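You operate a simulated robot arm through the tools that you are given. There is no shell and no other tool.

Carry out the task below with a simulated two-armed robot. There is one attempt and no reset: what you move stays moved.

## Task
Rinse the orange funnel in the drain bowl with jar 29's water.
Fine: jar emptied, nearly all of it through the funnel; jar and funnel go back to their places. Set down upright: what you pick out.

The check looks at the end state, three seconds after you hand in, the way a careful person would. Anything else that was tipped, shoved, dropped, spilled or broken makes it a failure.

## Robot
Two 7-joint arms with three-finger grippers on one trunk that stands fixed in place. Base frame: the origin is at the foot of the trunk, x ahead of it, y to its left, z up. Lengths are in m, angles in degrees, forces in N, time in s.
The left shoulder is at [0.074, 0.126, 1.182], the right one opposite. With the tool pointing down near the work surface each hand reaches from about 0.36 to 0.84 m from the base axis, measured 20 degrees to its own side. Payload 2.94 kg a hand.
The TCP of each hand is the grasp point between the finger pads, 0.03 m short of the fingertips. In the tool frame z runs along the fingers and y along their closing line. The gripper opens to 0.128 m; its body begins 0.093 m behind the TCP.
Orientation is that of the tool frame in the base frame, as a unit quaternion [x, y, z, w]. With the fingers straight down and closing along the base's y, the tool's x points along the base's -x, its y along +y and its z along -z.

## Interface
- The arms move only by the tool step_arm. It takes "left_commands", "right_commands" or both (then of equal length, played together; a hand with none holds still); each is a list of rows, each a list of 7 numbers: the closure, from 0 (fully open) to 1 (shut), then the shift along the tool's x, y, z in mm, then the turn, a rotation vector about the tool's x, y, z in rad. In form: [[gripper, x, y, z, rx, ry, rz], ...]. A call has 1 to 20 rows; each row shifts and turns the commanded pose from where the row before left it, along the tool's axes as they then stand. Rows are played at 5 a second. More than 0.05 m and 8.6 degrees between two rows, or a gripper value outside its range, and nothing of the call is played. A pose out of reach is approached as far as the arm can. The call stops where the force on the tool passes 40 N (or 10 N more than at its start, if that is more) or the arm is blocked; 0.2 s more then pass. The fingers move at their own pace (about 0.0842 m/s each) and stop on an object; they squeeze with about 26 N. The grip force told is the motor's: it shows also when the fingers shut on nothing. Time passes only in rows, and 0.2 s behind the last, so rows that do not move let the fingers close. The reply holds the time, the measured pose of the TCP, the force on the tool along the base axes, the opening and the grip force, in the units named above and with some noise, with the torque about the TCP (base axes, N m) and any sound that the robot's microphone picked up.
- Cameras (640 x 400 px; columns grow to the right, rows downward): "scene" is now at [0.177, 0.0485, 1.3897]; the picture's right is [0.57, -0.82, 0.00], its down [-0.20, -0.14, -0.97] and it looks along [0.80, 0.55, -0.25] (base axes); focal length 214 px, centre (320, 200). "left" rides on the left gripper at [0.069, 0.015, -0.12] in its tool frame; the picture's right is [-0.21, 0.98, 0.00], its down [-0.82, -0.18, -0.54] and it looks along [-0.53, -0.12, 0.84] (tool axes); focal length 251 px, centre (320, 200). "right" rides on the right gripper at [0.069, -0.015, -0.12] in its tool frame; the picture's right is [0.21, 0.98, 0.00], its down [-0.82, 0.18, -0.54] and it looks along [-0.53, 0.12, 0.84] (tool axes); focal length 251 px, centre (320, 200). There is no depth. A picture from a camera that has moved, and an enlarged one, comes with that camera's place and axes in the base frame and with its lens. The place of the scene camera against the robot may be out by one fixed shift of up to 0.018 m in any direction.
- camera(camera): a new picture of that camera. No time passes.
- move_column(by): moves the trunk up (or, below 0, down) by that many m; the arms and the scene camera ride with it, the base frame stays. It gives what a move gives, with no picture.
- turn_head(pan, tilt): turns the head with the scene camera to pan (to the left, within 80 degrees either way) and tilt (down, from -29 to 69), counted from straight ahead of the robot (the tilt from the chest, where the trunk bows). It gives what a move gives.
- zoom(camera, box): a new picture of the part [left, top, right, bottom] of that camera's present view, enlarged. No time passes.
- finish_job(): hands the job in; it is judged then, once.

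Places have to be worked out from the pictures, the camera data and where the tool is seen. Open the grippers and draw the arms clear of the work before you hand the job in, unless the task says otherwise.

The tools are called as a command line: name --argument value ..., lists and objects as JSON in quotes. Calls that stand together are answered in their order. step_arm: Moves the arms, as the interface text tells. Its arguments: {"type":"object","properties":{"left_commands":{"type":"array","items":{"type":"array","items":{"type":"number"}}},"right_commands":{"type":"array","items":{"type":"array","items":{"type":"number"}}}},"required":[]} The other tools are called the same way: move_column (by) moves the trunk up or down; turn_head (pan, tilt) turns the head that bears the scene camera; camera (camera) takes a picture; zoom (camera, box) takes an enlarged picture of a part of a camera's view; finish_job () hands the job in.

At the start:

```text
time_s: 0.0
left_ee_pos: [0.3873, 0.5811, 1.293]
left_tcp_rot: [0.0, 1.0, 0.0, 0.0]
left_force: [-0.4, -0.7, 0.0]
left_moment: [0.02, 0.01, 0.01]
left_opening: 0.1281
left_grip_force: 0.1
right_ee_pos: [0.5121, 0.0791, 1.3363]
right_tcp_rot: [-0.001, 1.0, 0.0, 0.0]
right_force: [-0.1, -0.3, 0.0]
right_moment: [0.02, 0.03, -0.01]
right_opening: 0.1281
right_grip_force: 0.1
trunk travel left (down, up): [-0.4, 0.147]
head pan, tilt (commanded): [34.8, 14.3]
```

scene: 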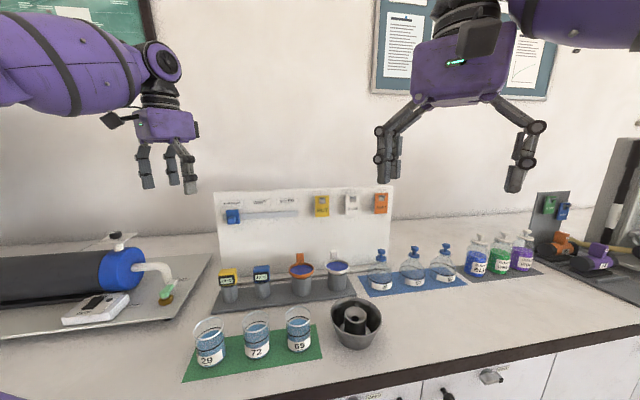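
right: 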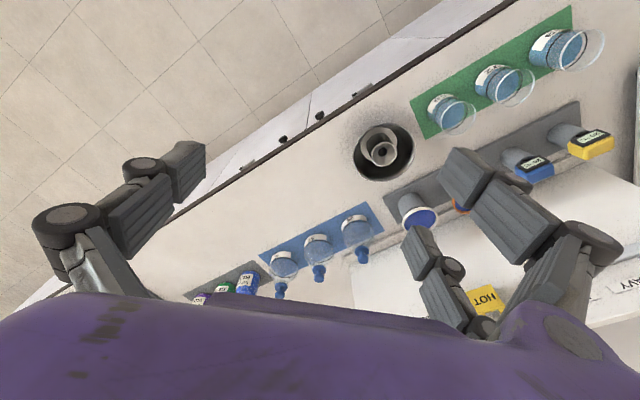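
left: 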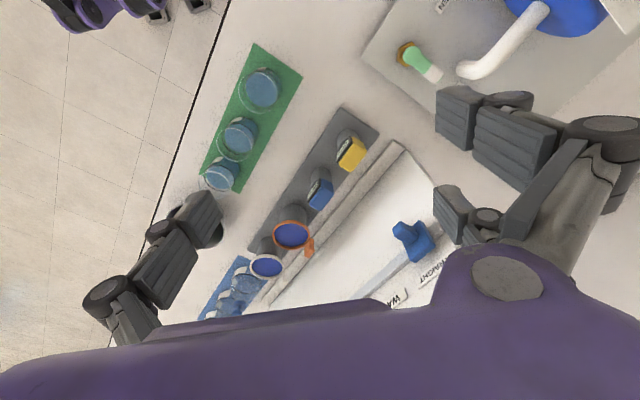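

I'll start with enlarged views of the jars, funnels and drain bowl to identify what is what.

zoom --camera "scene" --box '[180, 240, 400, 380]'

zoom --camera "scene" --box '[200, 180, 400, 310]'

zoom --camera "left" --box '[180, 40, 440, 320]'

zoom --camera "right" --box '[330, 0, 640, 260]'

```text
2.86 times, centred on (290, 310) of scene
camera zoom: at [0.177, 0.0485, 1.3897], right [0.57, -0.82, 0.0], down [-0.2, -0.14, -0.97], along [0.8, 0.55, -0.25], focal length 613 px, centre (406, -114)
```

zoom: 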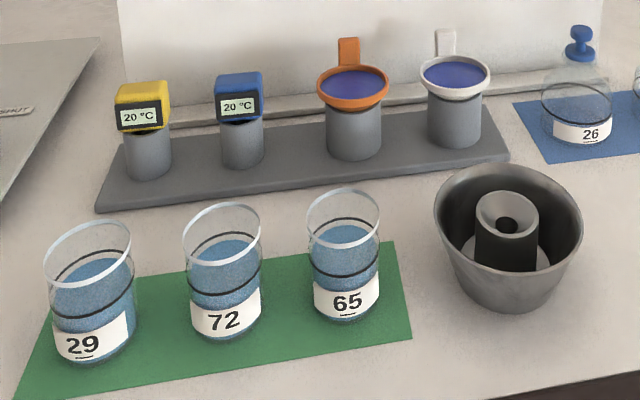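

```text
3.08 times, centred on (300, 245) of scene
camera zoom: at [0.177, 0.0485, 1.3897], right [0.57, -0.82, 0.0], down [-0.2, -0.14, -0.97], along [0.8, 0.55, -0.25], focal length 660 px, centre (382, 62)
```

zoom: 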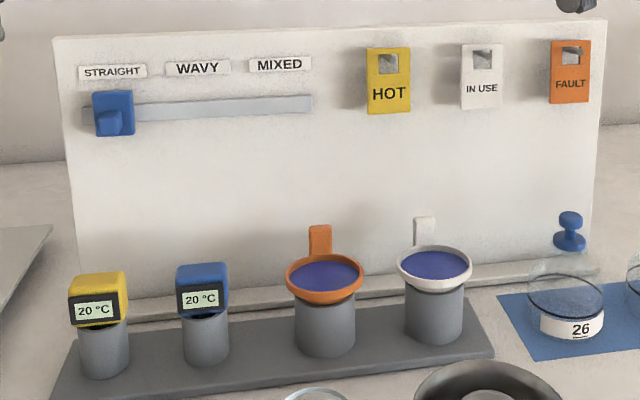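

```text
1.43 times, centred on (310, 180) of left
camera zoom: at [0.319, 0.5977, 1.4126], right [0.21, 0.98, 0.0], down [0.82, -0.18, 0.54], along [0.53, -0.12, -0.84], focal length 359 px, centre (334, 229)
```

zoom: 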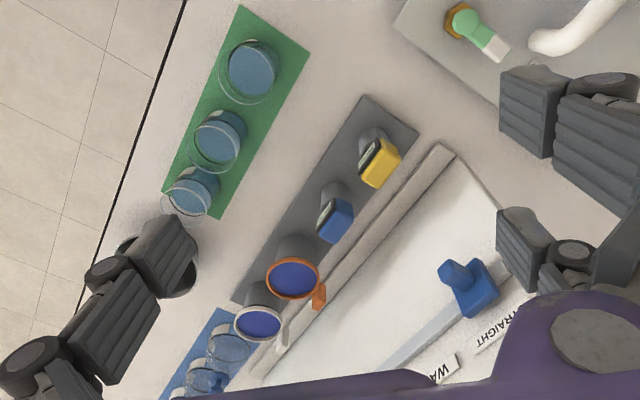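

```text
1.54 times, centred on (485, 130) of right
camera zoom: at [0.4432, 0.0647, 1.4558], right [-0.21, 0.98, 0.0], down [0.82, 0.18, 0.54], along [0.53, 0.12, -0.84], focal length 387 px, centre (66, 308)
```

zoom: 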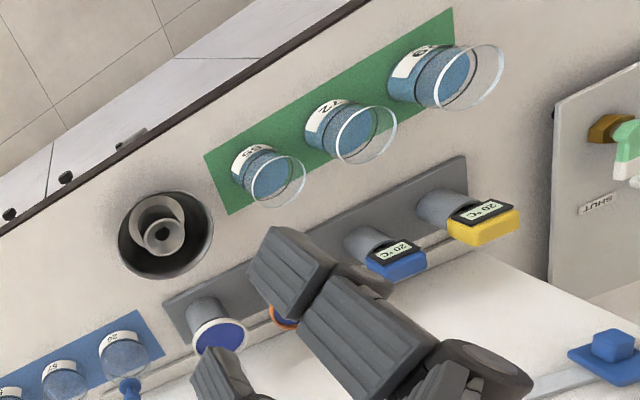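

The orange funnel sits in a grey stand, and the drain bowl has a central seat. I'll zoom in further to see the funnel's handle, the seat and the jars in detail.

zoom --camera "left" --box '[225, 195, 345, 270]'

zoom --camera "scene" --box '[270, 240, 390, 315]'

zoom --camera "scene" --box '[300, 280, 412, 350]'

zoom --camera "right" --box '[330, 100, 490, 200]'

```text
5.33 times, centred on (285, 232) of left
camera zoom: at [0.319, 0.5977, 1.4126], right [0.21, 0.98, 0.0], down [0.82, -0.18, 0.54], along [0.53, -0.12, -0.84], focal length 1341 px, centre (507, 27)
```

zoom: 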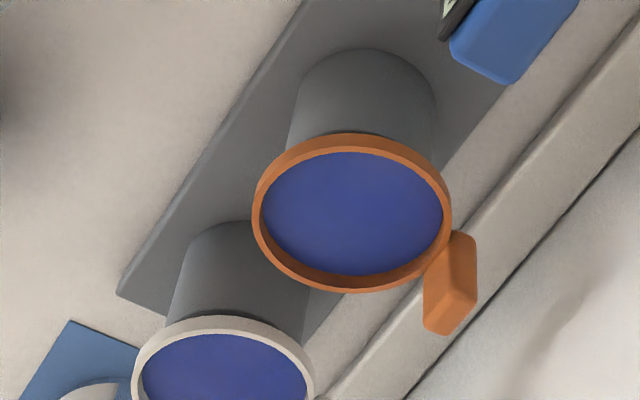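

```text
5.33 times, centred on (330, 278) of scene
camera zoom: at [0.177, 0.0485, 1.3897], right [0.57, -0.82, 0.0], down [-0.2, -0.14, -0.97], along [0.8, 0.55, -0.25], focal length 1144 px, centre (267, -213)
```

zoom: 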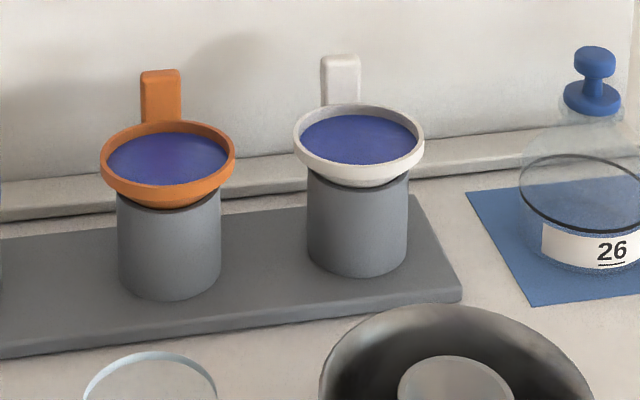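

```text
5.71 times, centred on (356, 315) of scene
camera zoom: at [0.177, 0.0485, 1.3897], right [0.57, -0.82, 0.0], down [-0.2, -0.14, -0.97], along [0.8, 0.55, -0.25], focal length 1226 px, centre (114, -457)
```

zoom: 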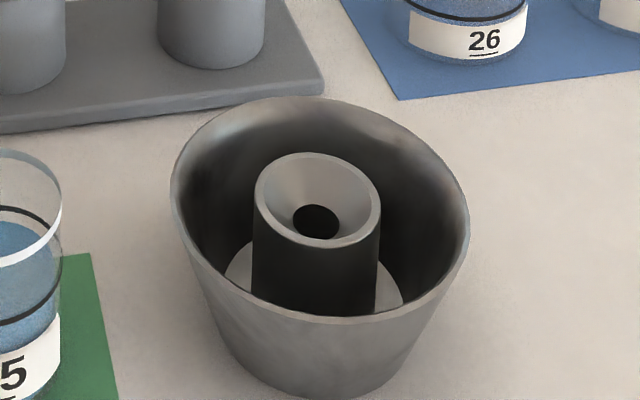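

```text
4.00 times, centred on (410, 150) of right
camera zoom: at [0.4432, 0.0647, 1.4558], right [-0.21, 0.98, 0.0], down [0.82, 0.18, 0.54], along [0.53, 0.12, -0.84], focal length 1006 px, centre (-40, 400)
```

zoom: 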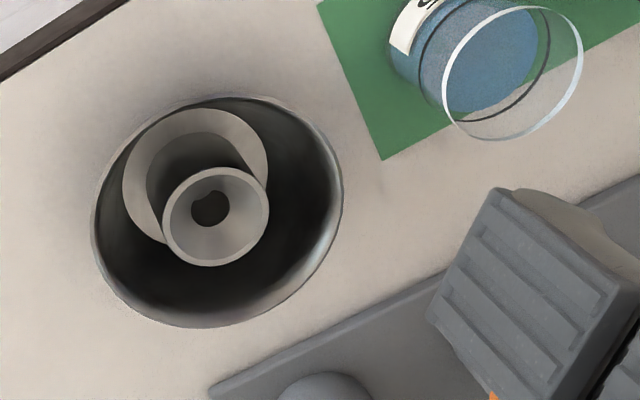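

The funnel carries an upright grip tab on its far side, and the bowl's centre tube has a conical seat. Before planning the grasp I need the finger layout, so I'll close the left fingers in the air and look at them.

step_arm --left_commands '[[0.8, 0, 0, 0, 0, 0, 0], [0.8, 0, 0, 0, 0, 0, 0], [0.8, 0, 0, 0, 0, 0, 0], [0.8, 0, 0, 0, 0, 0, 0]]'

camera --camera "left"

zoom --camera "scene" --box '[90, 80, 250, 200]'

```text
time_s: 1.0
left_ee_pos: [0.3876, 0.5824, 1.2929]
left_tcp_rot: [-0.001, 1.0, 0.0, 0.001]
left_force: [-0.1, 0.6, -0.7]
left_moment: [0.0, -0.02, -0.02]
left_opening: 0.0253
left_grip_force: 0.0
right_ee_pos: [0.5119, 0.08, 1.3366]
right_tcp_rot: [0.0, 1.0, 0.0, 0.0]
right_force: [0.8, 0.5, 0.6]
right_moment: [0.0, 0.01, 0.03]
right_opening: 0.128
right_grip_force: 0.0
trunk travel left (down, up): [-0.4, 0.147]
head pan, tilt (commanded): [34.8, 14.3]
```

```text
taken
camera left: at [0.319, 0.5977, 1.4126], right [0.21, 0.98, 0.0], down [0.82, -0.18, 0.54], along [0.53, -0.12, -0.84], focal length 251 px, centre (320, 200)
```

left: 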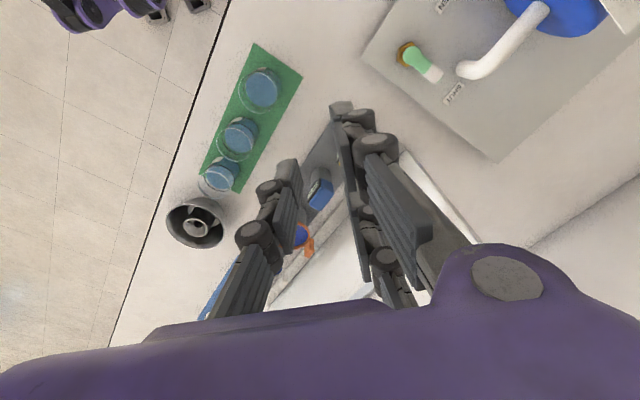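

```text
3.33 times, centred on (170, 140) of scene
camera zoom: at [0.177, 0.0485, 1.3897], right [0.57, -0.82, 0.0], down [-0.2, -0.14, -0.97], along [0.8, 0.55, -0.25], focal length 715 px, centre (820, 400)
```

zoom: 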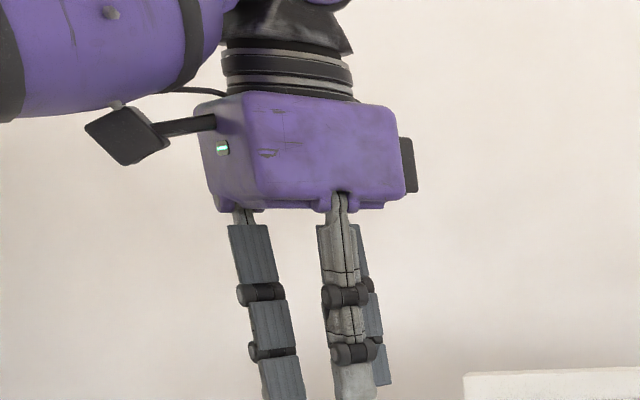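

The hand has one finger on −y and a pair on +y about 6 cm apart, so I'd rather grip the ring across its diameter with the tab between the pair than pinch the tab. I'll move the left hand toward the funnel at height, yaw it square to the row, and take new pictures to triangulate.

step_arm --left_commands '[[0, -34, -28, 8, 0, 0, 0], [0, -34, -28, 8, 0, 0, 0], [0, -34, -28, 8, 0, 0, 0], [0, -34, -28, 8, 0, 0, 0], [0, -34, -28, 8, 0, 0, 0], [0, 0, 0, 0, 0, 0, 0.136], [0, 0, 0, 0, 0, 0, 0.136], [0, 0, 0, 0, 0, 0, 0.136], [0, 0, 0, 0, 0, 0, 0.136], [0, 0, 0, 0, 0, 0, 0.136], [0, 0, 0, 0, 0, 0, 0.136], [0, 0, 0, 0, 0, 0, 0], [0, 0, 0, 0, 0, 0, 0]]'

camera --camera "left"

camera --camera "scene"

```text
time_s: 3.8
left_ee_pos: [0.5569, 0.4426, 1.2534]
left_tcp_rot: [0.397, 0.918, 0.0, 0.0]
left_force: [0.2, 0.3, -0.9]
left_moment: [0.02, 0.01, -0.01]
left_opening: 0.1278
left_grip_force: 0.1
right_ee_pos: [0.512, 0.0806, 1.3367]
right_tcp_rot: [0.0, 1.0, 0.0, 0.0]
right_force: [-1.0, -0.6, 1.1]
right_moment: [0.01, 0.01, 0.02]
right_opening: 0.1281
right_grip_force: 0.0
trunk travel left (down, up): [-0.4, 0.147]
head pan, tilt (commanded): [34.8, 14.3]
```

```text
taken
camera left: at [0.5217, 0.5029, 1.3728], right [0.86, 0.51, 0.0], down [0.43, -0.72, 0.54], along [0.28, -0.46, -0.84], focal length 251 px, centre (320, 200)
```

left: 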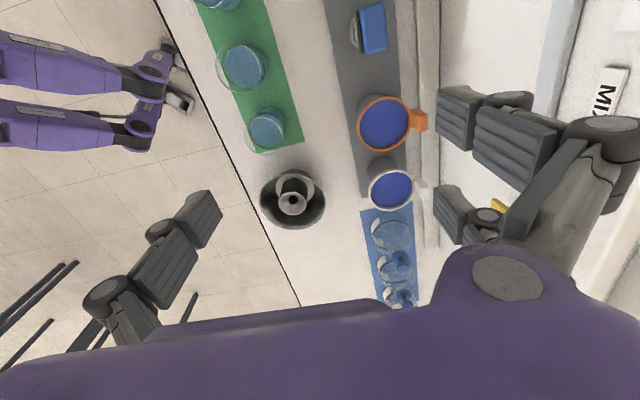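

```text
taken
camera scene: at [0.177, 0.0485, 1.3897], right [0.57, -0.82, 0.0], down [-0.2, -0.14, -0.97], along [0.8, 0.55, -0.25], focal length 214 px, centre (320, 200)
```

scene: 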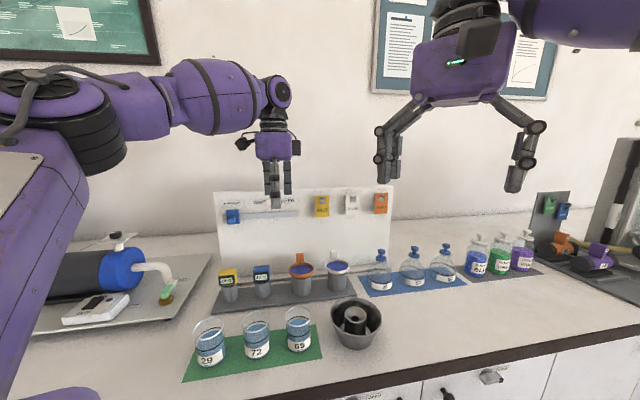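

The rows now run nearly straight down the left picture. I'll zoom there to measure the ring, tab, panel, bowl and jars.

zoom --camera "left" --box '[340, 80, 460, 155]'

zoom --camera "left" --box '[236, 155, 356, 230]'

zoom --camera "left" --box '[180, 0, 420, 150]'

```text
5.33 times, centred on (400, 118) of left
camera zoom: at [0.5217, 0.5029, 1.3728], right [0.86, 0.51, 0.0], down [0.43, -0.72, 0.54], along [0.28, -0.46, -0.84], focal length 1341 px, centre (-107, 640)
```

zoom: 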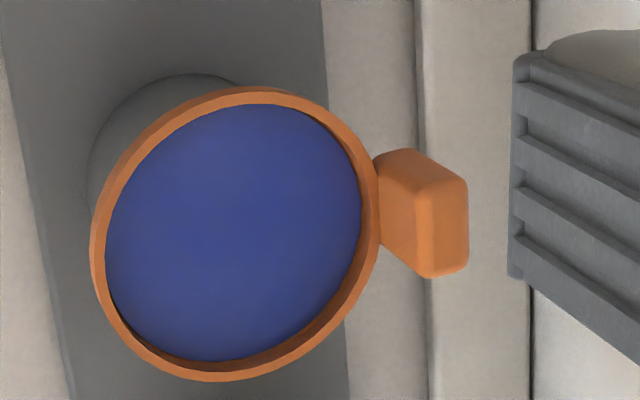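

```text
5.33 times, centred on (296, 192) of left
camera zoom: at [0.5217, 0.5029, 1.3728], right [0.86, 0.51, 0.0], down [0.43, -0.72, 0.54], along [0.28, -0.46, -0.84], focal length 1341 px, centre (448, 240)
```

zoom: 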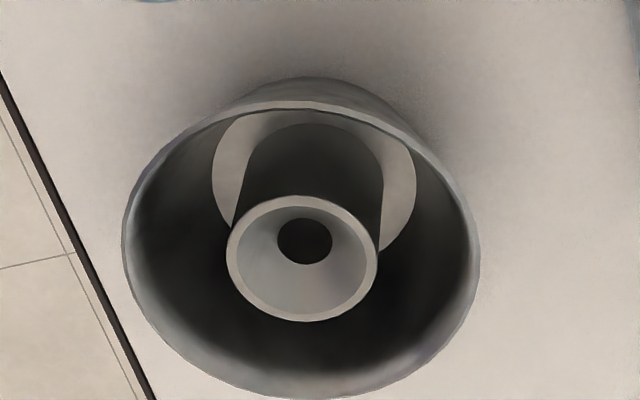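

```text
2.67 times, centred on (300, 75) of left
camera zoom: at [0.5217, 0.5029, 1.3728], right [0.86, 0.51, 0.0], down [0.43, -0.72, 0.54], along [0.28, -0.46, -0.84], focal length 670 px, centre (373, 533)
```

zoom: 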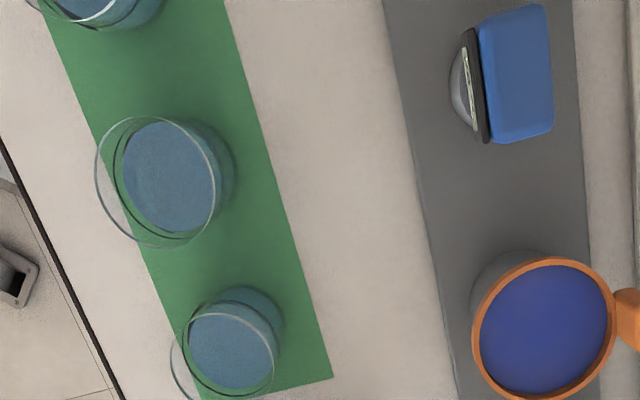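

I get the orange ring's rim centre at about (0.662, 0.459, 0.994), with the tab 49 mm behind it and its top near z 1.02. The panel is 0.12 m behind the ring, and the bowl seat rim is at about (0.616, 0.240, 0.961). I'll move over the funnel at height and look before descending.

step_arm --left_commands '[[0, -20, 29, 0, 0, 0, 0], [0, -20, 29, 0, 0, 0, 0], [0, -20, 29, 0, 0, 0, 0], [0, 0, 0, 30, 0, 0, 0], [0, 0, 0, 30, 0, 0, 0], [0, 0, 0, 30, 0, 0, 0], [0, 0, 0, 0, 0, 0, 0], [0, 0, 0, 0, 0, 0, 0]]'

camera --camera "left"

zoom --camera "scene" --box '[200, 130, 440, 310]'

```text
time_s: 5.6
left_ee_pos: [0.6257, 0.4531, 1.1638]
left_tcp_rot: [0.396, 0.918, 0.0, 0.0]
left_force: [0.1, -0.2, 0.2]
left_moment: [-0.03, -0.01, 0.03]
left_opening: 0.1282
left_grip_force: 0.1
left hand out of reach, approached as far as the arm can: row 3
right_ee_pos: [0.512, 0.0816, 1.3368]
right_tcp_rot: [0.0, 1.0, 0.0, 0.001]
right_force: [0.4, 0.3, -0.4]
right_moment: [-0.03, 0.0, 0.0]
right_opening: 0.128
right_grip_force: 0.1
trunk travel left (down, up): [-0.4, 0.147]
head pan, tilt (commanded): [34.8, 14.3]
```

```text
taken
camera left: at [0.5899, 0.5142, 1.2825], right [0.86, 0.51, 0.0], down [0.43, -0.72, 0.54], along [0.28, -0.46, -0.84], focal length 251 px, centre (320, 200)
```

left: 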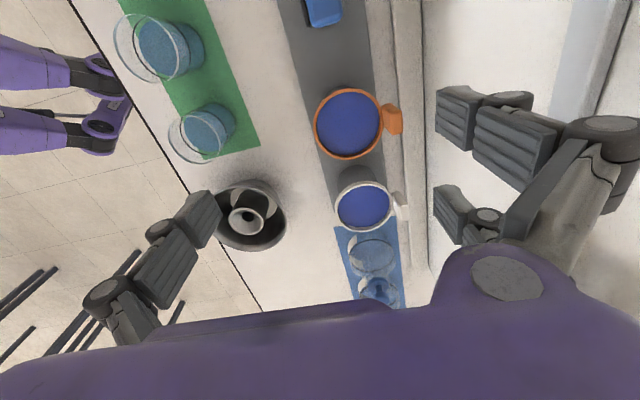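

```text
2.22 times, centred on (320, 220) of scene
camera zoom: at [0.1768, 0.0487, 1.3897], right [0.57, -0.82, 0.0], down [-0.2, -0.14, -0.97], along [0.8, 0.55, -0.25], focal length 477 px, centre (320, 156)
```

zoom: 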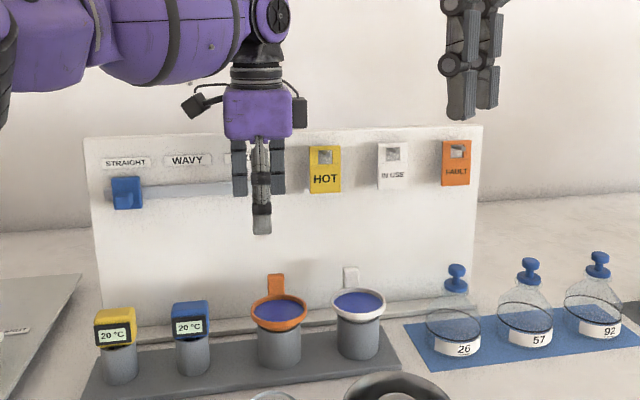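

Row 3 was out of reach at that height. Now that the hand is lower (z 1.164), I'll try the remaining shift in small steps, staying well above the tab.

step_arm --left_commands '[[0, 0, 0, 30, 0, 0, 0], [0, -10, 14.5, 0, 0, 0, 0], [0, -10, 14.5, 0, 0, 0, 0], [0, 0, 0, 0, 0, 0, 0], [0, 0, 0, 0, 0, 0, 0]]'

camera --camera "left"

```text
time_s: 6.8
left_ee_pos: [0.6614, 0.4573, 1.133]
left_tcp_rot: [0.397, 0.918, 0.0, 0.0]
left_force: [-0.3, 1.2, 0.3]
left_moment: [-0.01, 0.02, 0.0]
left_opening: 0.1283
left_grip_force: 0.1
right_ee_pos: [0.5124, 0.0813, 1.3373]
right_tcp_rot: [0.0, 1.0, 0.0, 0.0]
right_force: [-0.4, -1.5, -0.2]
right_moment: [0.03, 0.04, -0.02]
right_opening: 0.1279
right_grip_force: 0.0
trunk travel left (down, up): [-0.4, 0.147]
head pan, tilt (commanded): [34.8, 14.3]
```

```text
taken
camera left: at [0.6257, 0.5191, 1.2525], right [0.86, 0.51, 0.0], down [0.43, -0.72, 0.54], along [0.28, -0.46, -0.84], focal length 251 px, centre (320, 200)
```

left: 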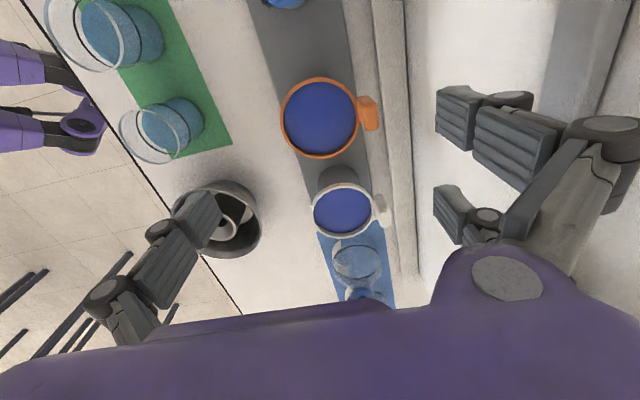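

The ring appears centred under the tool axis (about column 320, row 119, against a predicted 120). I'll verify with an enlargement before descending.

zoom --camera "left" --box '[260, 60, 400, 180]'

zoom --camera "scene" --box '[240, 130, 380, 310]'

```text
3.33 times, centred on (330, 120) of left
camera zoom: at [0.6257, 0.5191, 1.2525], right [0.86, 0.51, 0.0], down [0.43, -0.72, 0.54], along [0.28, -0.46, -0.84], focal length 838 px, centre (287, 467)
```

zoom: 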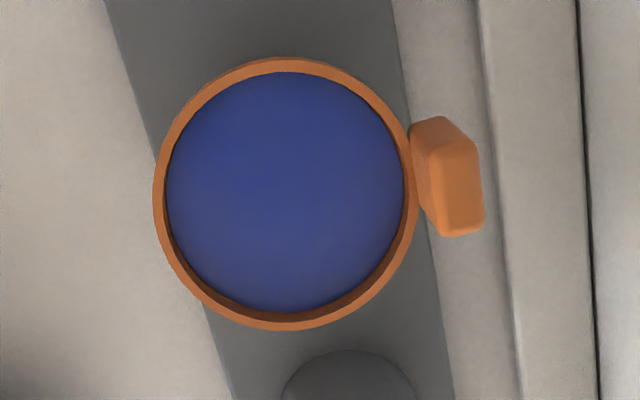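

```text
2.22 times, centred on (310, 220) of scene
camera zoom: at [0.1773, 0.0482, 1.3896], right [0.57, -0.82, 0.0], down [-0.2, -0.14, -0.97], along [0.8, 0.55, -0.25], focal length 477 px, centre (342, 156)
```

zoom: 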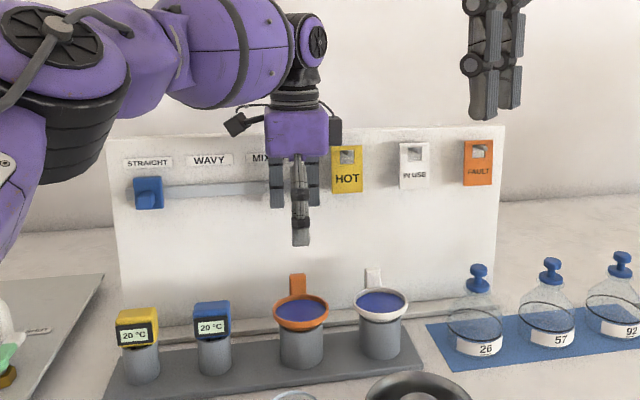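

Alignment is within about 1 mm. I'll descend to TCP z ≈ 1.000 so the ring band sits in the lower pads, without closing yet.

step_arm --left_commands '[[0, 0, 0, 30, 0, 0, 0], [0, 0, 0, 30, 0, 0, 0], [0, 0, 0, 30, 0, 0, 0], [0, 0, 0, 22, 0, 0, 0], [0, 0, 0, 20, 0, 0, 0], [0, 0, 0, 0, 0, 0, 0]]'

camera --camera "left"

zoom --camera "scene" --box '[240, 170, 380, 310]'

```text
time_s: 8.2
left_ee_pos: [0.6613, 0.4569, 1.0037]
left_tcp_rot: [0.396, 0.918, 0.0, 0.0]
left_force: [-0.3, -0.6, -0.4]
left_moment: [0.0, 0.03, 0.02]
left_opening: 0.1279
left_grip_force: 0.0
right_ee_pos: [0.5128, 0.0807, 1.3363]
right_tcp_rot: [0.0, 1.0, -0.001, 0.001]
right_force: [-0.5, -0.6, 0.2]
right_moment: [-0.01, 0.01, -0.02]
right_opening: 0.1281
right_grip_force: 0.1
trunk travel left (down, up): [-0.4, 0.147]
head pan, tilt (commanded): [34.8, 14.3]
```

```text
taken
camera left: at [0.6249, 0.5184, 1.1227], right [0.86, 0.51, 0.0], down [0.43, -0.72, 0.54], along [0.28, -0.46, -0.84], focal length 251 px, centre (320, 200)
```

left: 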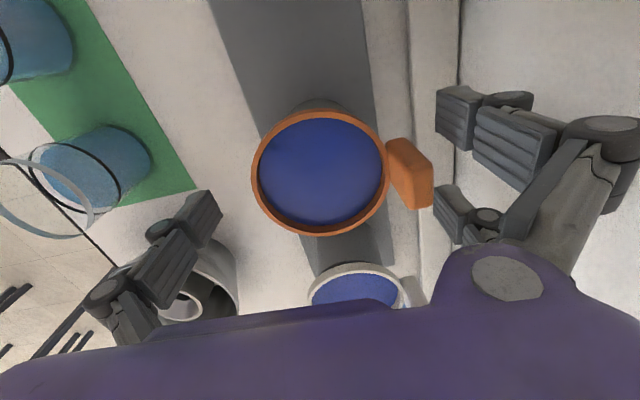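

```text
2.86 times, centred on (310, 240) of scene
camera zoom: at [0.1768, 0.0484, 1.3897], right [0.57, -0.82, 0.0], down [-0.2, -0.14, -0.97], along [0.8, 0.55, -0.25], focal length 613 px, centre (349, 86)
```

zoom: 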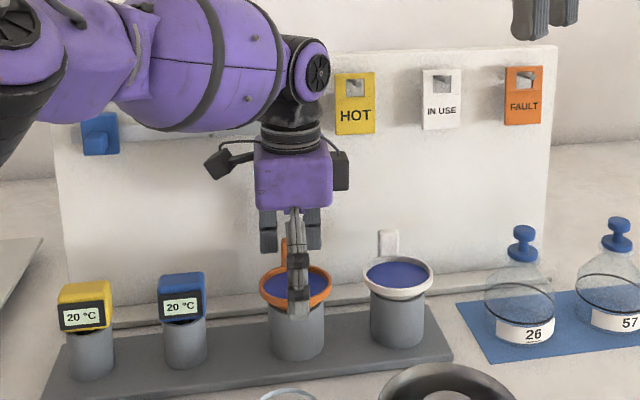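

The ring lies between the single finger and the pair, with the tab in the pair's gap. I'll close on it.

step_arm --left_commands '[[0.2, 0, -1, 0, 0, 0, 0], [0.35, 0, 0, 0, 0, 0, 0], [0.6, 0, 0, 0, 0, 0, 0], [1, 0, 0, 0, 0, 0, 0], [1, 0, 0, 0, 0, 0, 0], [1, 0, 0, 0, 0, 0, 0]]'

camera --camera "left"

zoom --camera "scene" --box '[240, 210, 370, 310]'

```text
time_s: 9.6
left_ee_pos: [0.6611, 0.457, 1.0017]
left_tcp_rot: [0.397, 0.918, 0.0, 0.0]
left_force: [-0.9, -1.8, 0.7]
left_moment: [-0.06, 0.04, 0.03]
left_opening: 0.0731
left_grip_force: 26.3
right_ee_pos: [0.514, 0.0804, 1.338]
right_tcp_rot: [0.0, 1.0, 0.0, 0.0]
right_force: [0.0, -0.4, -0.7]
right_moment: [-0.01, -0.02, 0.03]
right_opening: 0.128
right_grip_force: 0.1
trunk travel left (down, up): [-0.4, 0.147]
head pan, tilt (commanded): [34.8, 14.3]
```

```text
taken
camera left: at [0.6251, 0.518, 1.1221], right [0.86, 0.51, 0.0], down [0.43, -0.72, 0.54], along [0.28, -0.46, -0.84], focal length 251 px, centre (320, 200)
```

left: 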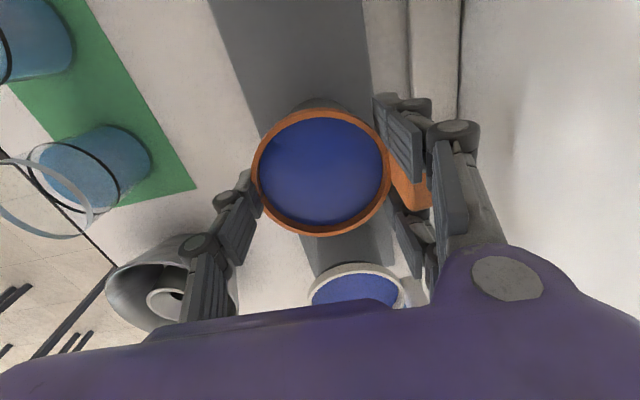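

```text
4.00 times, centred on (305, 260) of scene
camera zoom: at [0.1767, 0.0482, 1.3897], right [0.57, -0.82, 0.0], down [-0.2, -0.14, -0.97], along [0.8, 0.55, -0.25], focal length 858 px, centre (380, -40)
```

zoom: 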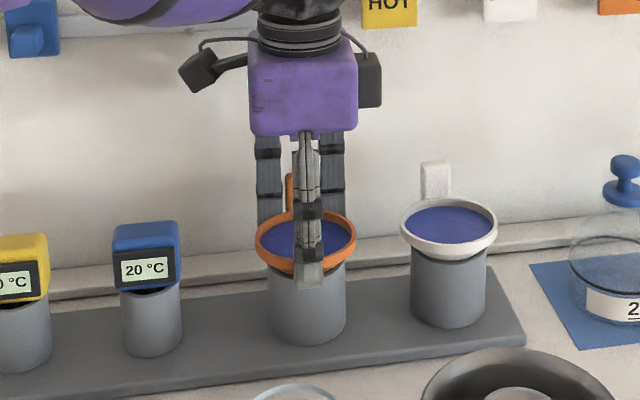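

Gripped with 26 N at opening 0.073. I'll lift gently straight up and check how the funnel hangs.

step_arm --left_commands '[[1, 0, 0, -8, 0, 0, 0], [1, 0, 0, -16, 0, 0, 0], [1, 0, 0, -24, 0, 0, 0], [1, 0, 0, -24, 0, 0, 0], [1, 0, 0, -24, 0, 0, 0], [1, 0, 0, -16, 0, 0, 0], [1, 0, 0, 0, 0, 0, 0]]'

camera --camera "left"

zoom --camera "scene" --box '[240, 190, 370, 310]'

```text
time_s: 11.2
left_ee_pos: [0.6607, 0.4582, 1.1138]
left_tcp_rot: [0.396, 0.918, 0.001, 0.0]
left_force: [0.4, 0.2, -0.3]
left_moment: [0.03, 0.01, -0.07]
left_opening: 0.073
left_grip_force: 25.6
right_ee_pos: [0.5134, 0.0799, 1.3379]
right_tcp_rot: [0.0, 1.0, 0.0, 0.0]
right_force: [0.3, 0.6, 0.7]
right_moment: [0.02, 0.01, 0.01]
right_opening: 0.128
right_grip_force: 0.0
trunk travel left (down, up): [-0.4, 0.147]
head pan, tilt (commanded): [34.8, 14.3]
```

```text
taken
camera left: at [0.6252, 0.5192, 1.233], right [0.86, 0.51, 0.0], down [0.43, -0.72, 0.54], along [0.28, -0.46, -0.84], focal length 251 px, centre (320, 200)
```

left: 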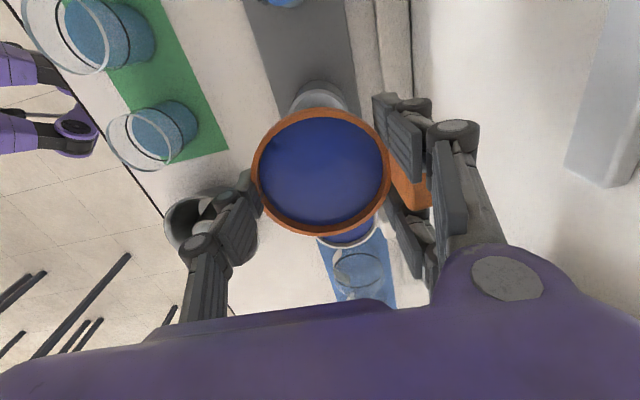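

```text
3.33 times, centred on (305, 250) of scene
camera zoom: at [0.1772, 0.0486, 1.3896], right [0.57, -0.82, 0.0], down [-0.2, -0.14, -0.97], along [0.8, 0.55, -0.25], focal length 715 px, centre (370, 33)
```

zoom: 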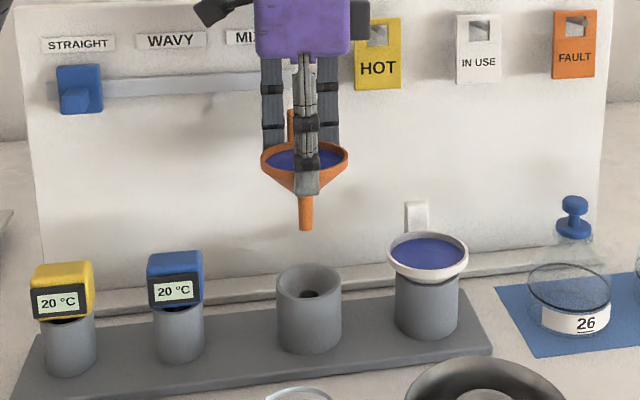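

The funnel hangs level, showing a cone and short stem. I'll zoom in on the held funnel to determine its offset from the tool axis.

zoom --camera "left" --box '[220, 80, 440, 260]'

zoom --camera "left" --box '[100, 170, 260, 270]'

zoom --camera "right" --box '[320, 60, 640, 260]'

```text
2.22 times, centred on (330, 170) of left
camera zoom: at [0.6252, 0.5192, 1.233], right [0.86, 0.51, 0.0], down [0.43, -0.72, 0.54], along [0.28, -0.46, -0.84], focal length 559 px, centre (298, 267)
```

zoom: 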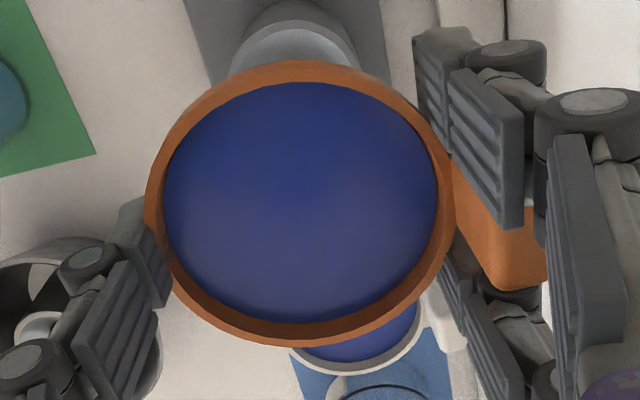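

```text
4.00 times, centred on (180, 220) of left
camera zoom: at [0.6252, 0.5192, 1.233], right [0.86, 0.51, 0.0], down [0.43, -0.72, 0.54], along [0.28, -0.46, -0.84], focal length 1006 px, centre (880, 120)
```

zoom: 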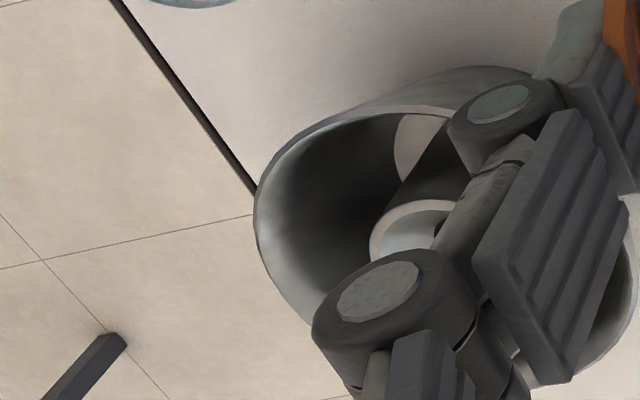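

```text
2.00 times, centred on (480, 160) of right
camera zoom: at [0.4435, 0.0648, 1.4556], right [-0.21, 0.98, 0.0], down [0.82, 0.18, 0.54], along [0.53, 0.12, -0.84], focal length 503 px, centre (0, 280)
```

zoom: 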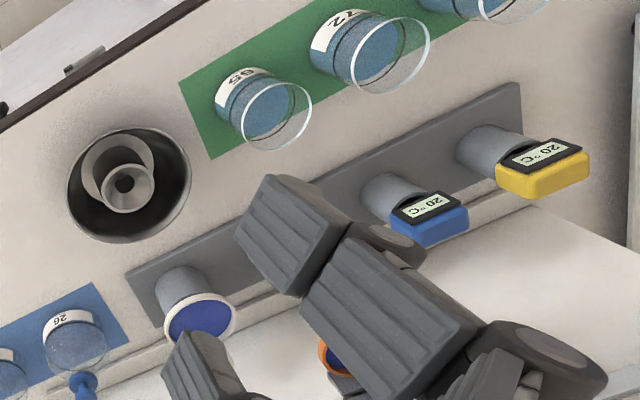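

The funnel is centred in the hand to within about 2 mm. Before carrying it to the bowl, I'll move the right arm away to the right, at its current height, so the hands don't meet.

step_arm --right_commands '[[0, 0, -45, 0, 0, 0, 0], [0, 0, -45, 0, 0, 0, 0], [0, 0, -45, 0, 0, 0, 0], [0, 0, -45, 0, 0, 0, 0], [0, 0, -45, 0, 0, 0, 0], [0, 0, -45, 0, 0, 0, 0], [0, 0, 0, 0, 0, 0, 0]]'

camera --camera "scene"

```text
time_s: 12.8
left_ee_pos: [0.6609, 0.4606, 1.1115]
left_tcp_rot: [0.396, 0.918, 0.0, 0.0]
left_force: [1.6, 1.0, -0.1]
left_moment: [-0.04, 0.01, 0.03]
left_opening: 0.0726
left_grip_force: 26.1
right_ee_pos: [0.5112, -0.1887, 1.3388]
right_tcp_rot: [0.001, 1.0, -0.002, 0.0]
right_force: [1.0, 1.2, 0.1]
right_moment: [-0.02, 0.02, -0.01]
right_opening: 0.1281
right_grip_force: 0.0
trunk travel left (down, up): [-0.4, 0.147]
head pan, tilt (commanded): [34.8, 14.3]
```

```text
taken
camera scene: at [0.1774, 0.0499, 1.3895], right [0.57, -0.82, 0.0], down [-0.2, -0.14, -0.97], along [0.8, 0.55, -0.25], focal length 214 px, centre (320, 200)
```

scene: 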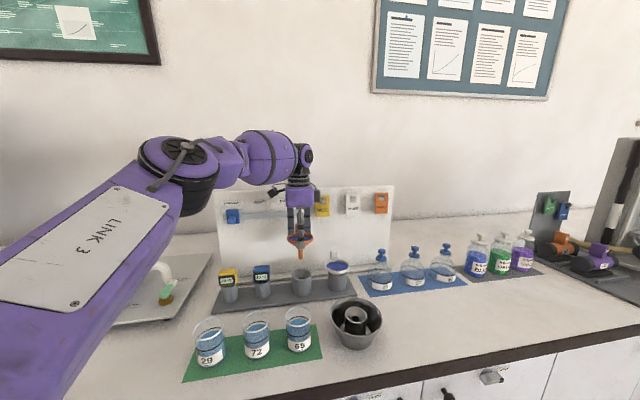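

The right arm is clear. I'll carry the funnel level over the bowl seat, estimated at (0.616, 0.240), keeping its height.

step_arm --left_commands '[[1, -14, -20, 0, 0, 0, 0], [1, -22, -31, 0, 0, 0, 0], [1, -22, -31, 0, 0, 0, 0], [1, -22, -31, 0, 0, 0, 0], [1, -22, -31, 0, 0, 0, 0], [1, -18, -25, 0, 0, 0, 0], [1, -9.4, -13.5, 0, 0, 0, 0], [1, 0, 0, 0, 0, 0, 0], [1, 0, 0, 0, 0, 0, 0]]'

camera --camera "left"

zoom --camera "scene" --box '[270, 220, 430, 360]'

camera --camera "right"

```text
time_s: 14.8
left_ee_pos: [0.6189, 0.238, 1.1112]
left_tcp_rot: [0.397, 0.918, 0.001, 0.0]
left_force: [-1.4, -0.2, -1.1]
left_moment: [-0.03, -0.03, 0.03]
left_opening: 0.0727
left_grip_force: 26.1
right_ee_pos: [0.5109, -0.1895, 1.3412]
right_tcp_rot: [0.0, 1.0, 0.001, -0.001]
right_force: [-0.3, -0.5, 0.1]
right_moment: [0.02, -0.01, -0.01]
right_opening: 0.1283
right_grip_force: 0.1
trunk travel left (down, up): [-0.4, 0.147]
head pan, tilt (commanded): [34.8, 14.3]
```

```text
taken
camera left: at [0.5836, 0.299, 1.231], right [0.86, 0.51, 0.0], down [0.43, -0.72, 0.54], along [0.28, -0.46, -0.84], focal length 251 px, centre (320, 200)
```

left: 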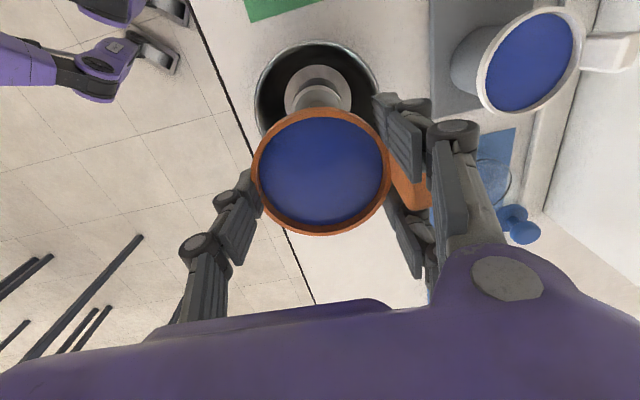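

```text
2.86 times, centred on (350, 290) of scene
camera zoom: at [0.177, 0.0485, 1.3897], right [0.57, -0.82, 0.0], down [-0.2, -0.14, -0.97], along [0.8, 0.55, -0.25], focal length 613 px, centre (234, -57)
```

zoom: 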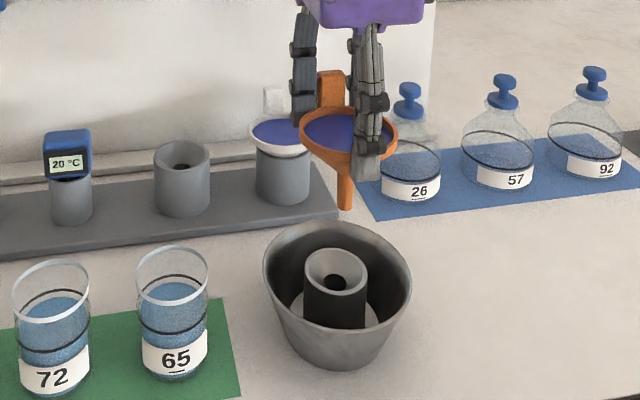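

```text
taken
camera right: at [0.442, -0.2061, 1.4587], right [-0.21, 0.98, 0.0], down [0.82, 0.18, 0.54], along [0.53, 0.12, -0.84], focal length 251 px, centre (320, 200)
```

right: 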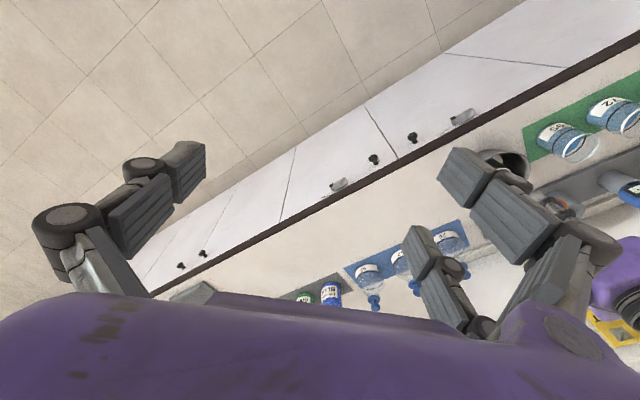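

The funnel is above the bowl, and the stem looks a few mm off the hole in the scene view. I'll zoom on both views to measure the error precisely.

zoom --camera "left" --box '[240, 30, 400, 130]'

zoom --camera "scene" --box '[320, 240, 400, 320]'

```text
4.00 times, centred on (320, 80) of left
camera zoom: at [0.5836, 0.299, 1.231], right [0.86, 0.51, 0.0], down [0.43, -0.72, 0.54], along [0.28, -0.46, -0.84], focal length 1006 px, centre (320, 680)
```

zoom: 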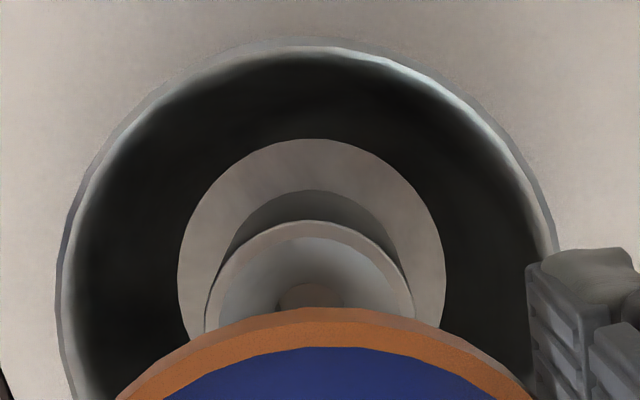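

```text
5.00 times, centred on (360, 280) of scene
camera zoom: at [0.177, 0.0485, 1.3897], right [0.57, -0.82, 0.0], down [-0.2, -0.14, -0.97], along [0.8, 0.55, -0.25], focal length 1072 px, centre (120, -200)
```

zoom: 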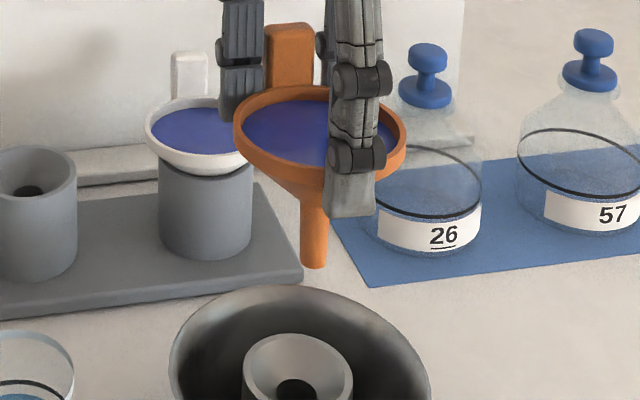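

The seat is about 4 mm in tool +x and 2.5 mm in −y from the funnel axis. I'll correct that, lower to just above the seat, and recheck.

step_arm --left_commands '[[1, 4.5, -2.5, 0, 0, 0, 0], [1, 0, 0, 20, 0, 0, 0], [1, 0, 0, 20, 0, 0, 0], [1, 0, 0, 0, 0, 0, 0], [1, 0, 0, 0, 0, 0, 0]]'

zoom --camera "left" --box '[240, 30, 400, 130]'

zoom --camera "scene" --box '[300, 250, 410, 350]'

```text
time_s: 16.0
left_ee_pos: [0.6119, 0.2406, 1.0706]
left_tcp_rot: [0.395, 0.919, -0.001, 0.001]
left_force: [0.6, 0.6, -0.6]
left_moment: [-0.03, 0.0, 0.01]
left_opening: 0.0729
left_grip_force: 26.1
right_ee_pos: [0.5119, -0.1906, 1.3391]
right_tcp_rot: [0.001, 1.0, 0.0, 0.0]
right_force: [-0.8, 0.4, -0.1]
right_moment: [0.03, -0.02, 0.01]
right_opening: 0.128
right_grip_force: 0.0
trunk travel left (down, up): [-0.4, 0.147]
head pan, tilt (commanded): [34.8, 14.3]
```

```text
4.00 times, centred on (320, 80) of left
camera zoom: at [0.5764, 0.3018, 1.1923], right [0.86, 0.51, 0.0], down [0.43, -0.72, 0.54], along [0.28, -0.46, -0.84], focal length 1006 px, centre (320, 680)
```

zoom: 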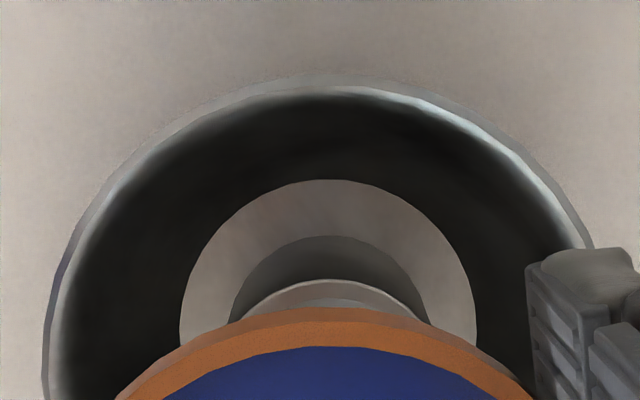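

```text
4.00 times, centred on (355, 300) of scene
camera zoom: at [0.1772, 0.0485, 1.3896], right [0.57, -0.82, 0.0], down [-0.2, -0.14, -0.97], along [0.8, 0.55, -0.25], focal length 858 px, centre (180, -200)
```

zoom: 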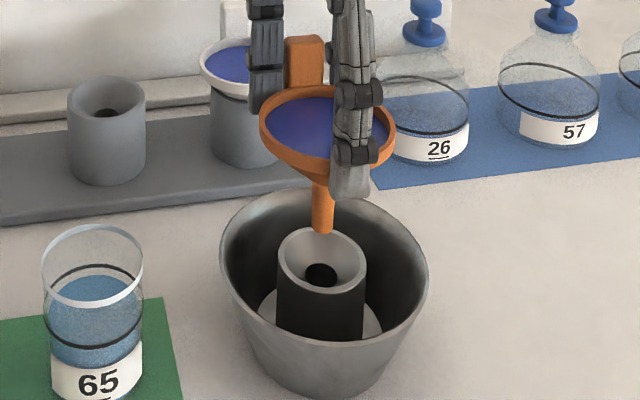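

Now aligned within about 1.5 mm. I'll make a 1 mm correction and lower the stem into the seat, stopping before the expected contact.

step_arm --left_commands '[[1, -1, 1, 15, 0, 0, 0], [1, 0, 0, 15, 0, 0, 0], [1, 0, 0, 15, 0, 0, 0], [1, 0, 0, 10, 0, 0, 0], [1, 0, 0, 0, 0, 0, 0], [1, 0, 0, 0, 0, 0, 0]]'

zoom --camera "scene" --box '[300, 250, 410, 350]'

camera --camera "left"

```text
time_s: 17.4
left_ee_pos: [0.6143, 0.2412, 1.0178]
left_tcp_rot: [0.396, 0.918, 0.0, 0.0]
left_force: [2.1, 1.6, -0.8]
left_moment: [0.11, -0.25, 0.02]
left_opening: 0.0728
left_grip_force: 26.3
right_ee_pos: [0.5108, -0.191, 1.3402]
right_tcp_rot: [-0.001, 1.0, -0.001, 0.0]
right_force: [-0.3, -1.4, 0.1]
right_moment: [0.01, -0.04, 0.01]
right_opening: 0.1278
right_grip_force: 0.1
trunk travel left (down, up): [-0.4, 0.147]
head pan, tilt (commanded): [34.8, 14.3]
```

```text
4.00 times, centred on (355, 300) of scene
camera zoom: at [0.1775, 0.0487, 1.3896], right [0.57, -0.82, 0.0], down [-0.2, -0.14, -0.97], along [0.8, 0.55, -0.25], focal length 858 px, centre (180, -200)
```

zoom: 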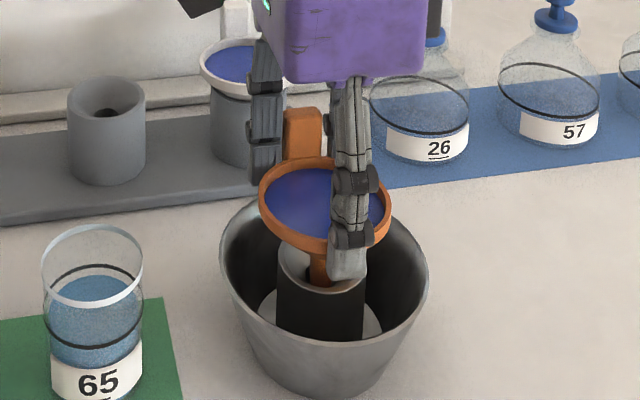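

```text
taken
camera left: at [0.5781, 0.3017, 1.1375], right [0.86, 0.51, 0.0], down [0.43, -0.72, 0.54], along [0.28, -0.46, -0.84], focal length 251 px, centre (320, 200)
```

left: 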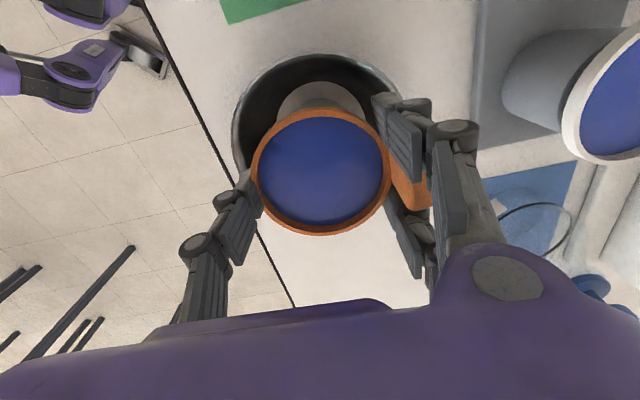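

Force and torque show the stem touching the near side of the hole lightly (about 2.6 N). I'll ease the hand 1.5 mm along +y and continue down in small steps.

step_arm --left_commands '[[1, 0, 1.5, 0, 0, 0, 0], [1, 0, 0, 4, 0, 0, 0], [1, 0, 0, 4, 0, 0, 0], [1, 0, 0, 0, 0, 0, 0], [1, 0, 0, 0, 0, 0, 0]]'

```text
time_s: 18.6
left_ee_pos: [0.6145, 0.2412, 1.008]
left_tcp_rot: [0.396, 0.918, 0.0, 0.0]
left_force: [-0.4, -0.1, -0.5]
left_moment: [0.0, 0.0, -0.03]
left_opening: 0.0729
left_grip_force: 25.9
right_ee_pos: [0.5113, -0.1894, 1.3405]
right_tcp_rot: [0.0, 1.0, 0.0, 0.0]
right_force: [-0.5, 0.5, -0.2]
right_moment: [-0.02, -0.04, 0.0]
right_opening: 0.1282
right_grip_force: 0.0
trunk travel left (down, up): [-0.4, 0.147]
head pan, tilt (commanded): [34.8, 14.3]
```

The side force is gone and the TCP is at z 1.008. I'll continue down in small steps, watching for seat contact.

step_arm --left_commands '[[1, 0, 0, 4, 0, 0, 0], [1, 0, 0, 4, 0, 0, 0], [1, 0, 0, 0, 0, 0, 0]]'

zoom --camera "scene" --box '[310, 260, 400, 340]'

```text
time_s: 19.4
left_ee_pos: [0.6145, 0.2419, 1.0003]
left_tcp_rot: [0.397, 0.918, 0.0, 0.0]
left_force: [2.6, -0.1, -0.3]
left_moment: [0.02, -0.15, 0.0]
left_opening: 0.0729
left_grip_force: 26.0
right_ee_pos: [0.5124, -0.1901, 1.3393]
right_tcp_rot: [0.0, 1.0, 0.0, 0.0]
right_force: [0.6, -0.8, -0.5]
right_moment: [0.0, 0.01, -0.03]
right_opening: 0.128
right_grip_force: 0.1
trunk travel left (down, up): [-0.4, 0.147]
head pan, tilt (commanded): [34.8, 14.3]
```

```text
5.00 times, centred on (355, 300) of scene
camera zoom: at [0.1772, 0.0485, 1.3897], right [0.57, -0.82, 0.0], down [-0.2, -0.14, -0.97], along [0.8, 0.55, -0.25], focal length 1072 px, centre (145, -300)
```

zoom: 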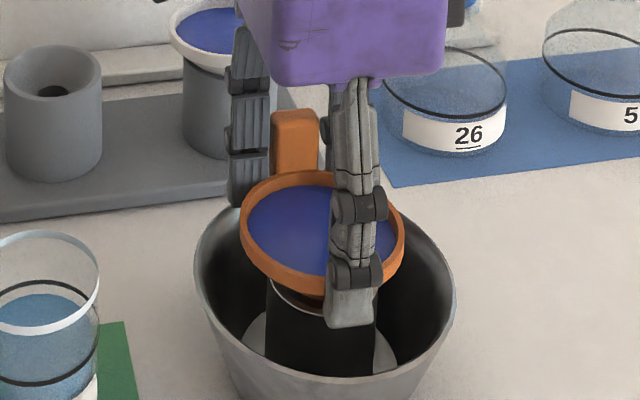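

The funnel is almost seated, with a slight side force of 2.6 N in +x. I'll nudge 1 mm that way and lower further in small steps.

step_arm --left_commands '[[1, -0.7, 0.7, 0, 0, 0, 0], [1, 0, 0, 3, 0, 0, 0], [1, 0, 0, 0, 0, 0, 0], [1, 0, 0, 0, 0, 0, 0]]'

```text
time_s: 20.4
left_ee_pos: [0.616, 0.2405, 0.998]
left_tcp_rot: [0.396, 0.918, 0.0, 0.0]
left_force: [-0.5, -0.7, -0.3]
left_moment: [0.04, 0.0, -0.01]
left_opening: 0.0729
left_grip_force: 25.8
right_ee_pos: [0.5102, -0.1903, 1.3389]
right_tcp_rot: [0.001, 1.0, 0.0, 0.0]
right_force: [0.9, 0.5, 0.9]
right_moment: [-0.02, 0.02, 0.02]
right_opening: 0.128
right_grip_force: 0.0
trunk travel left (down, up): [-0.4, 0.147]
head pan, tilt (commanded): [34.8, 14.3]
```

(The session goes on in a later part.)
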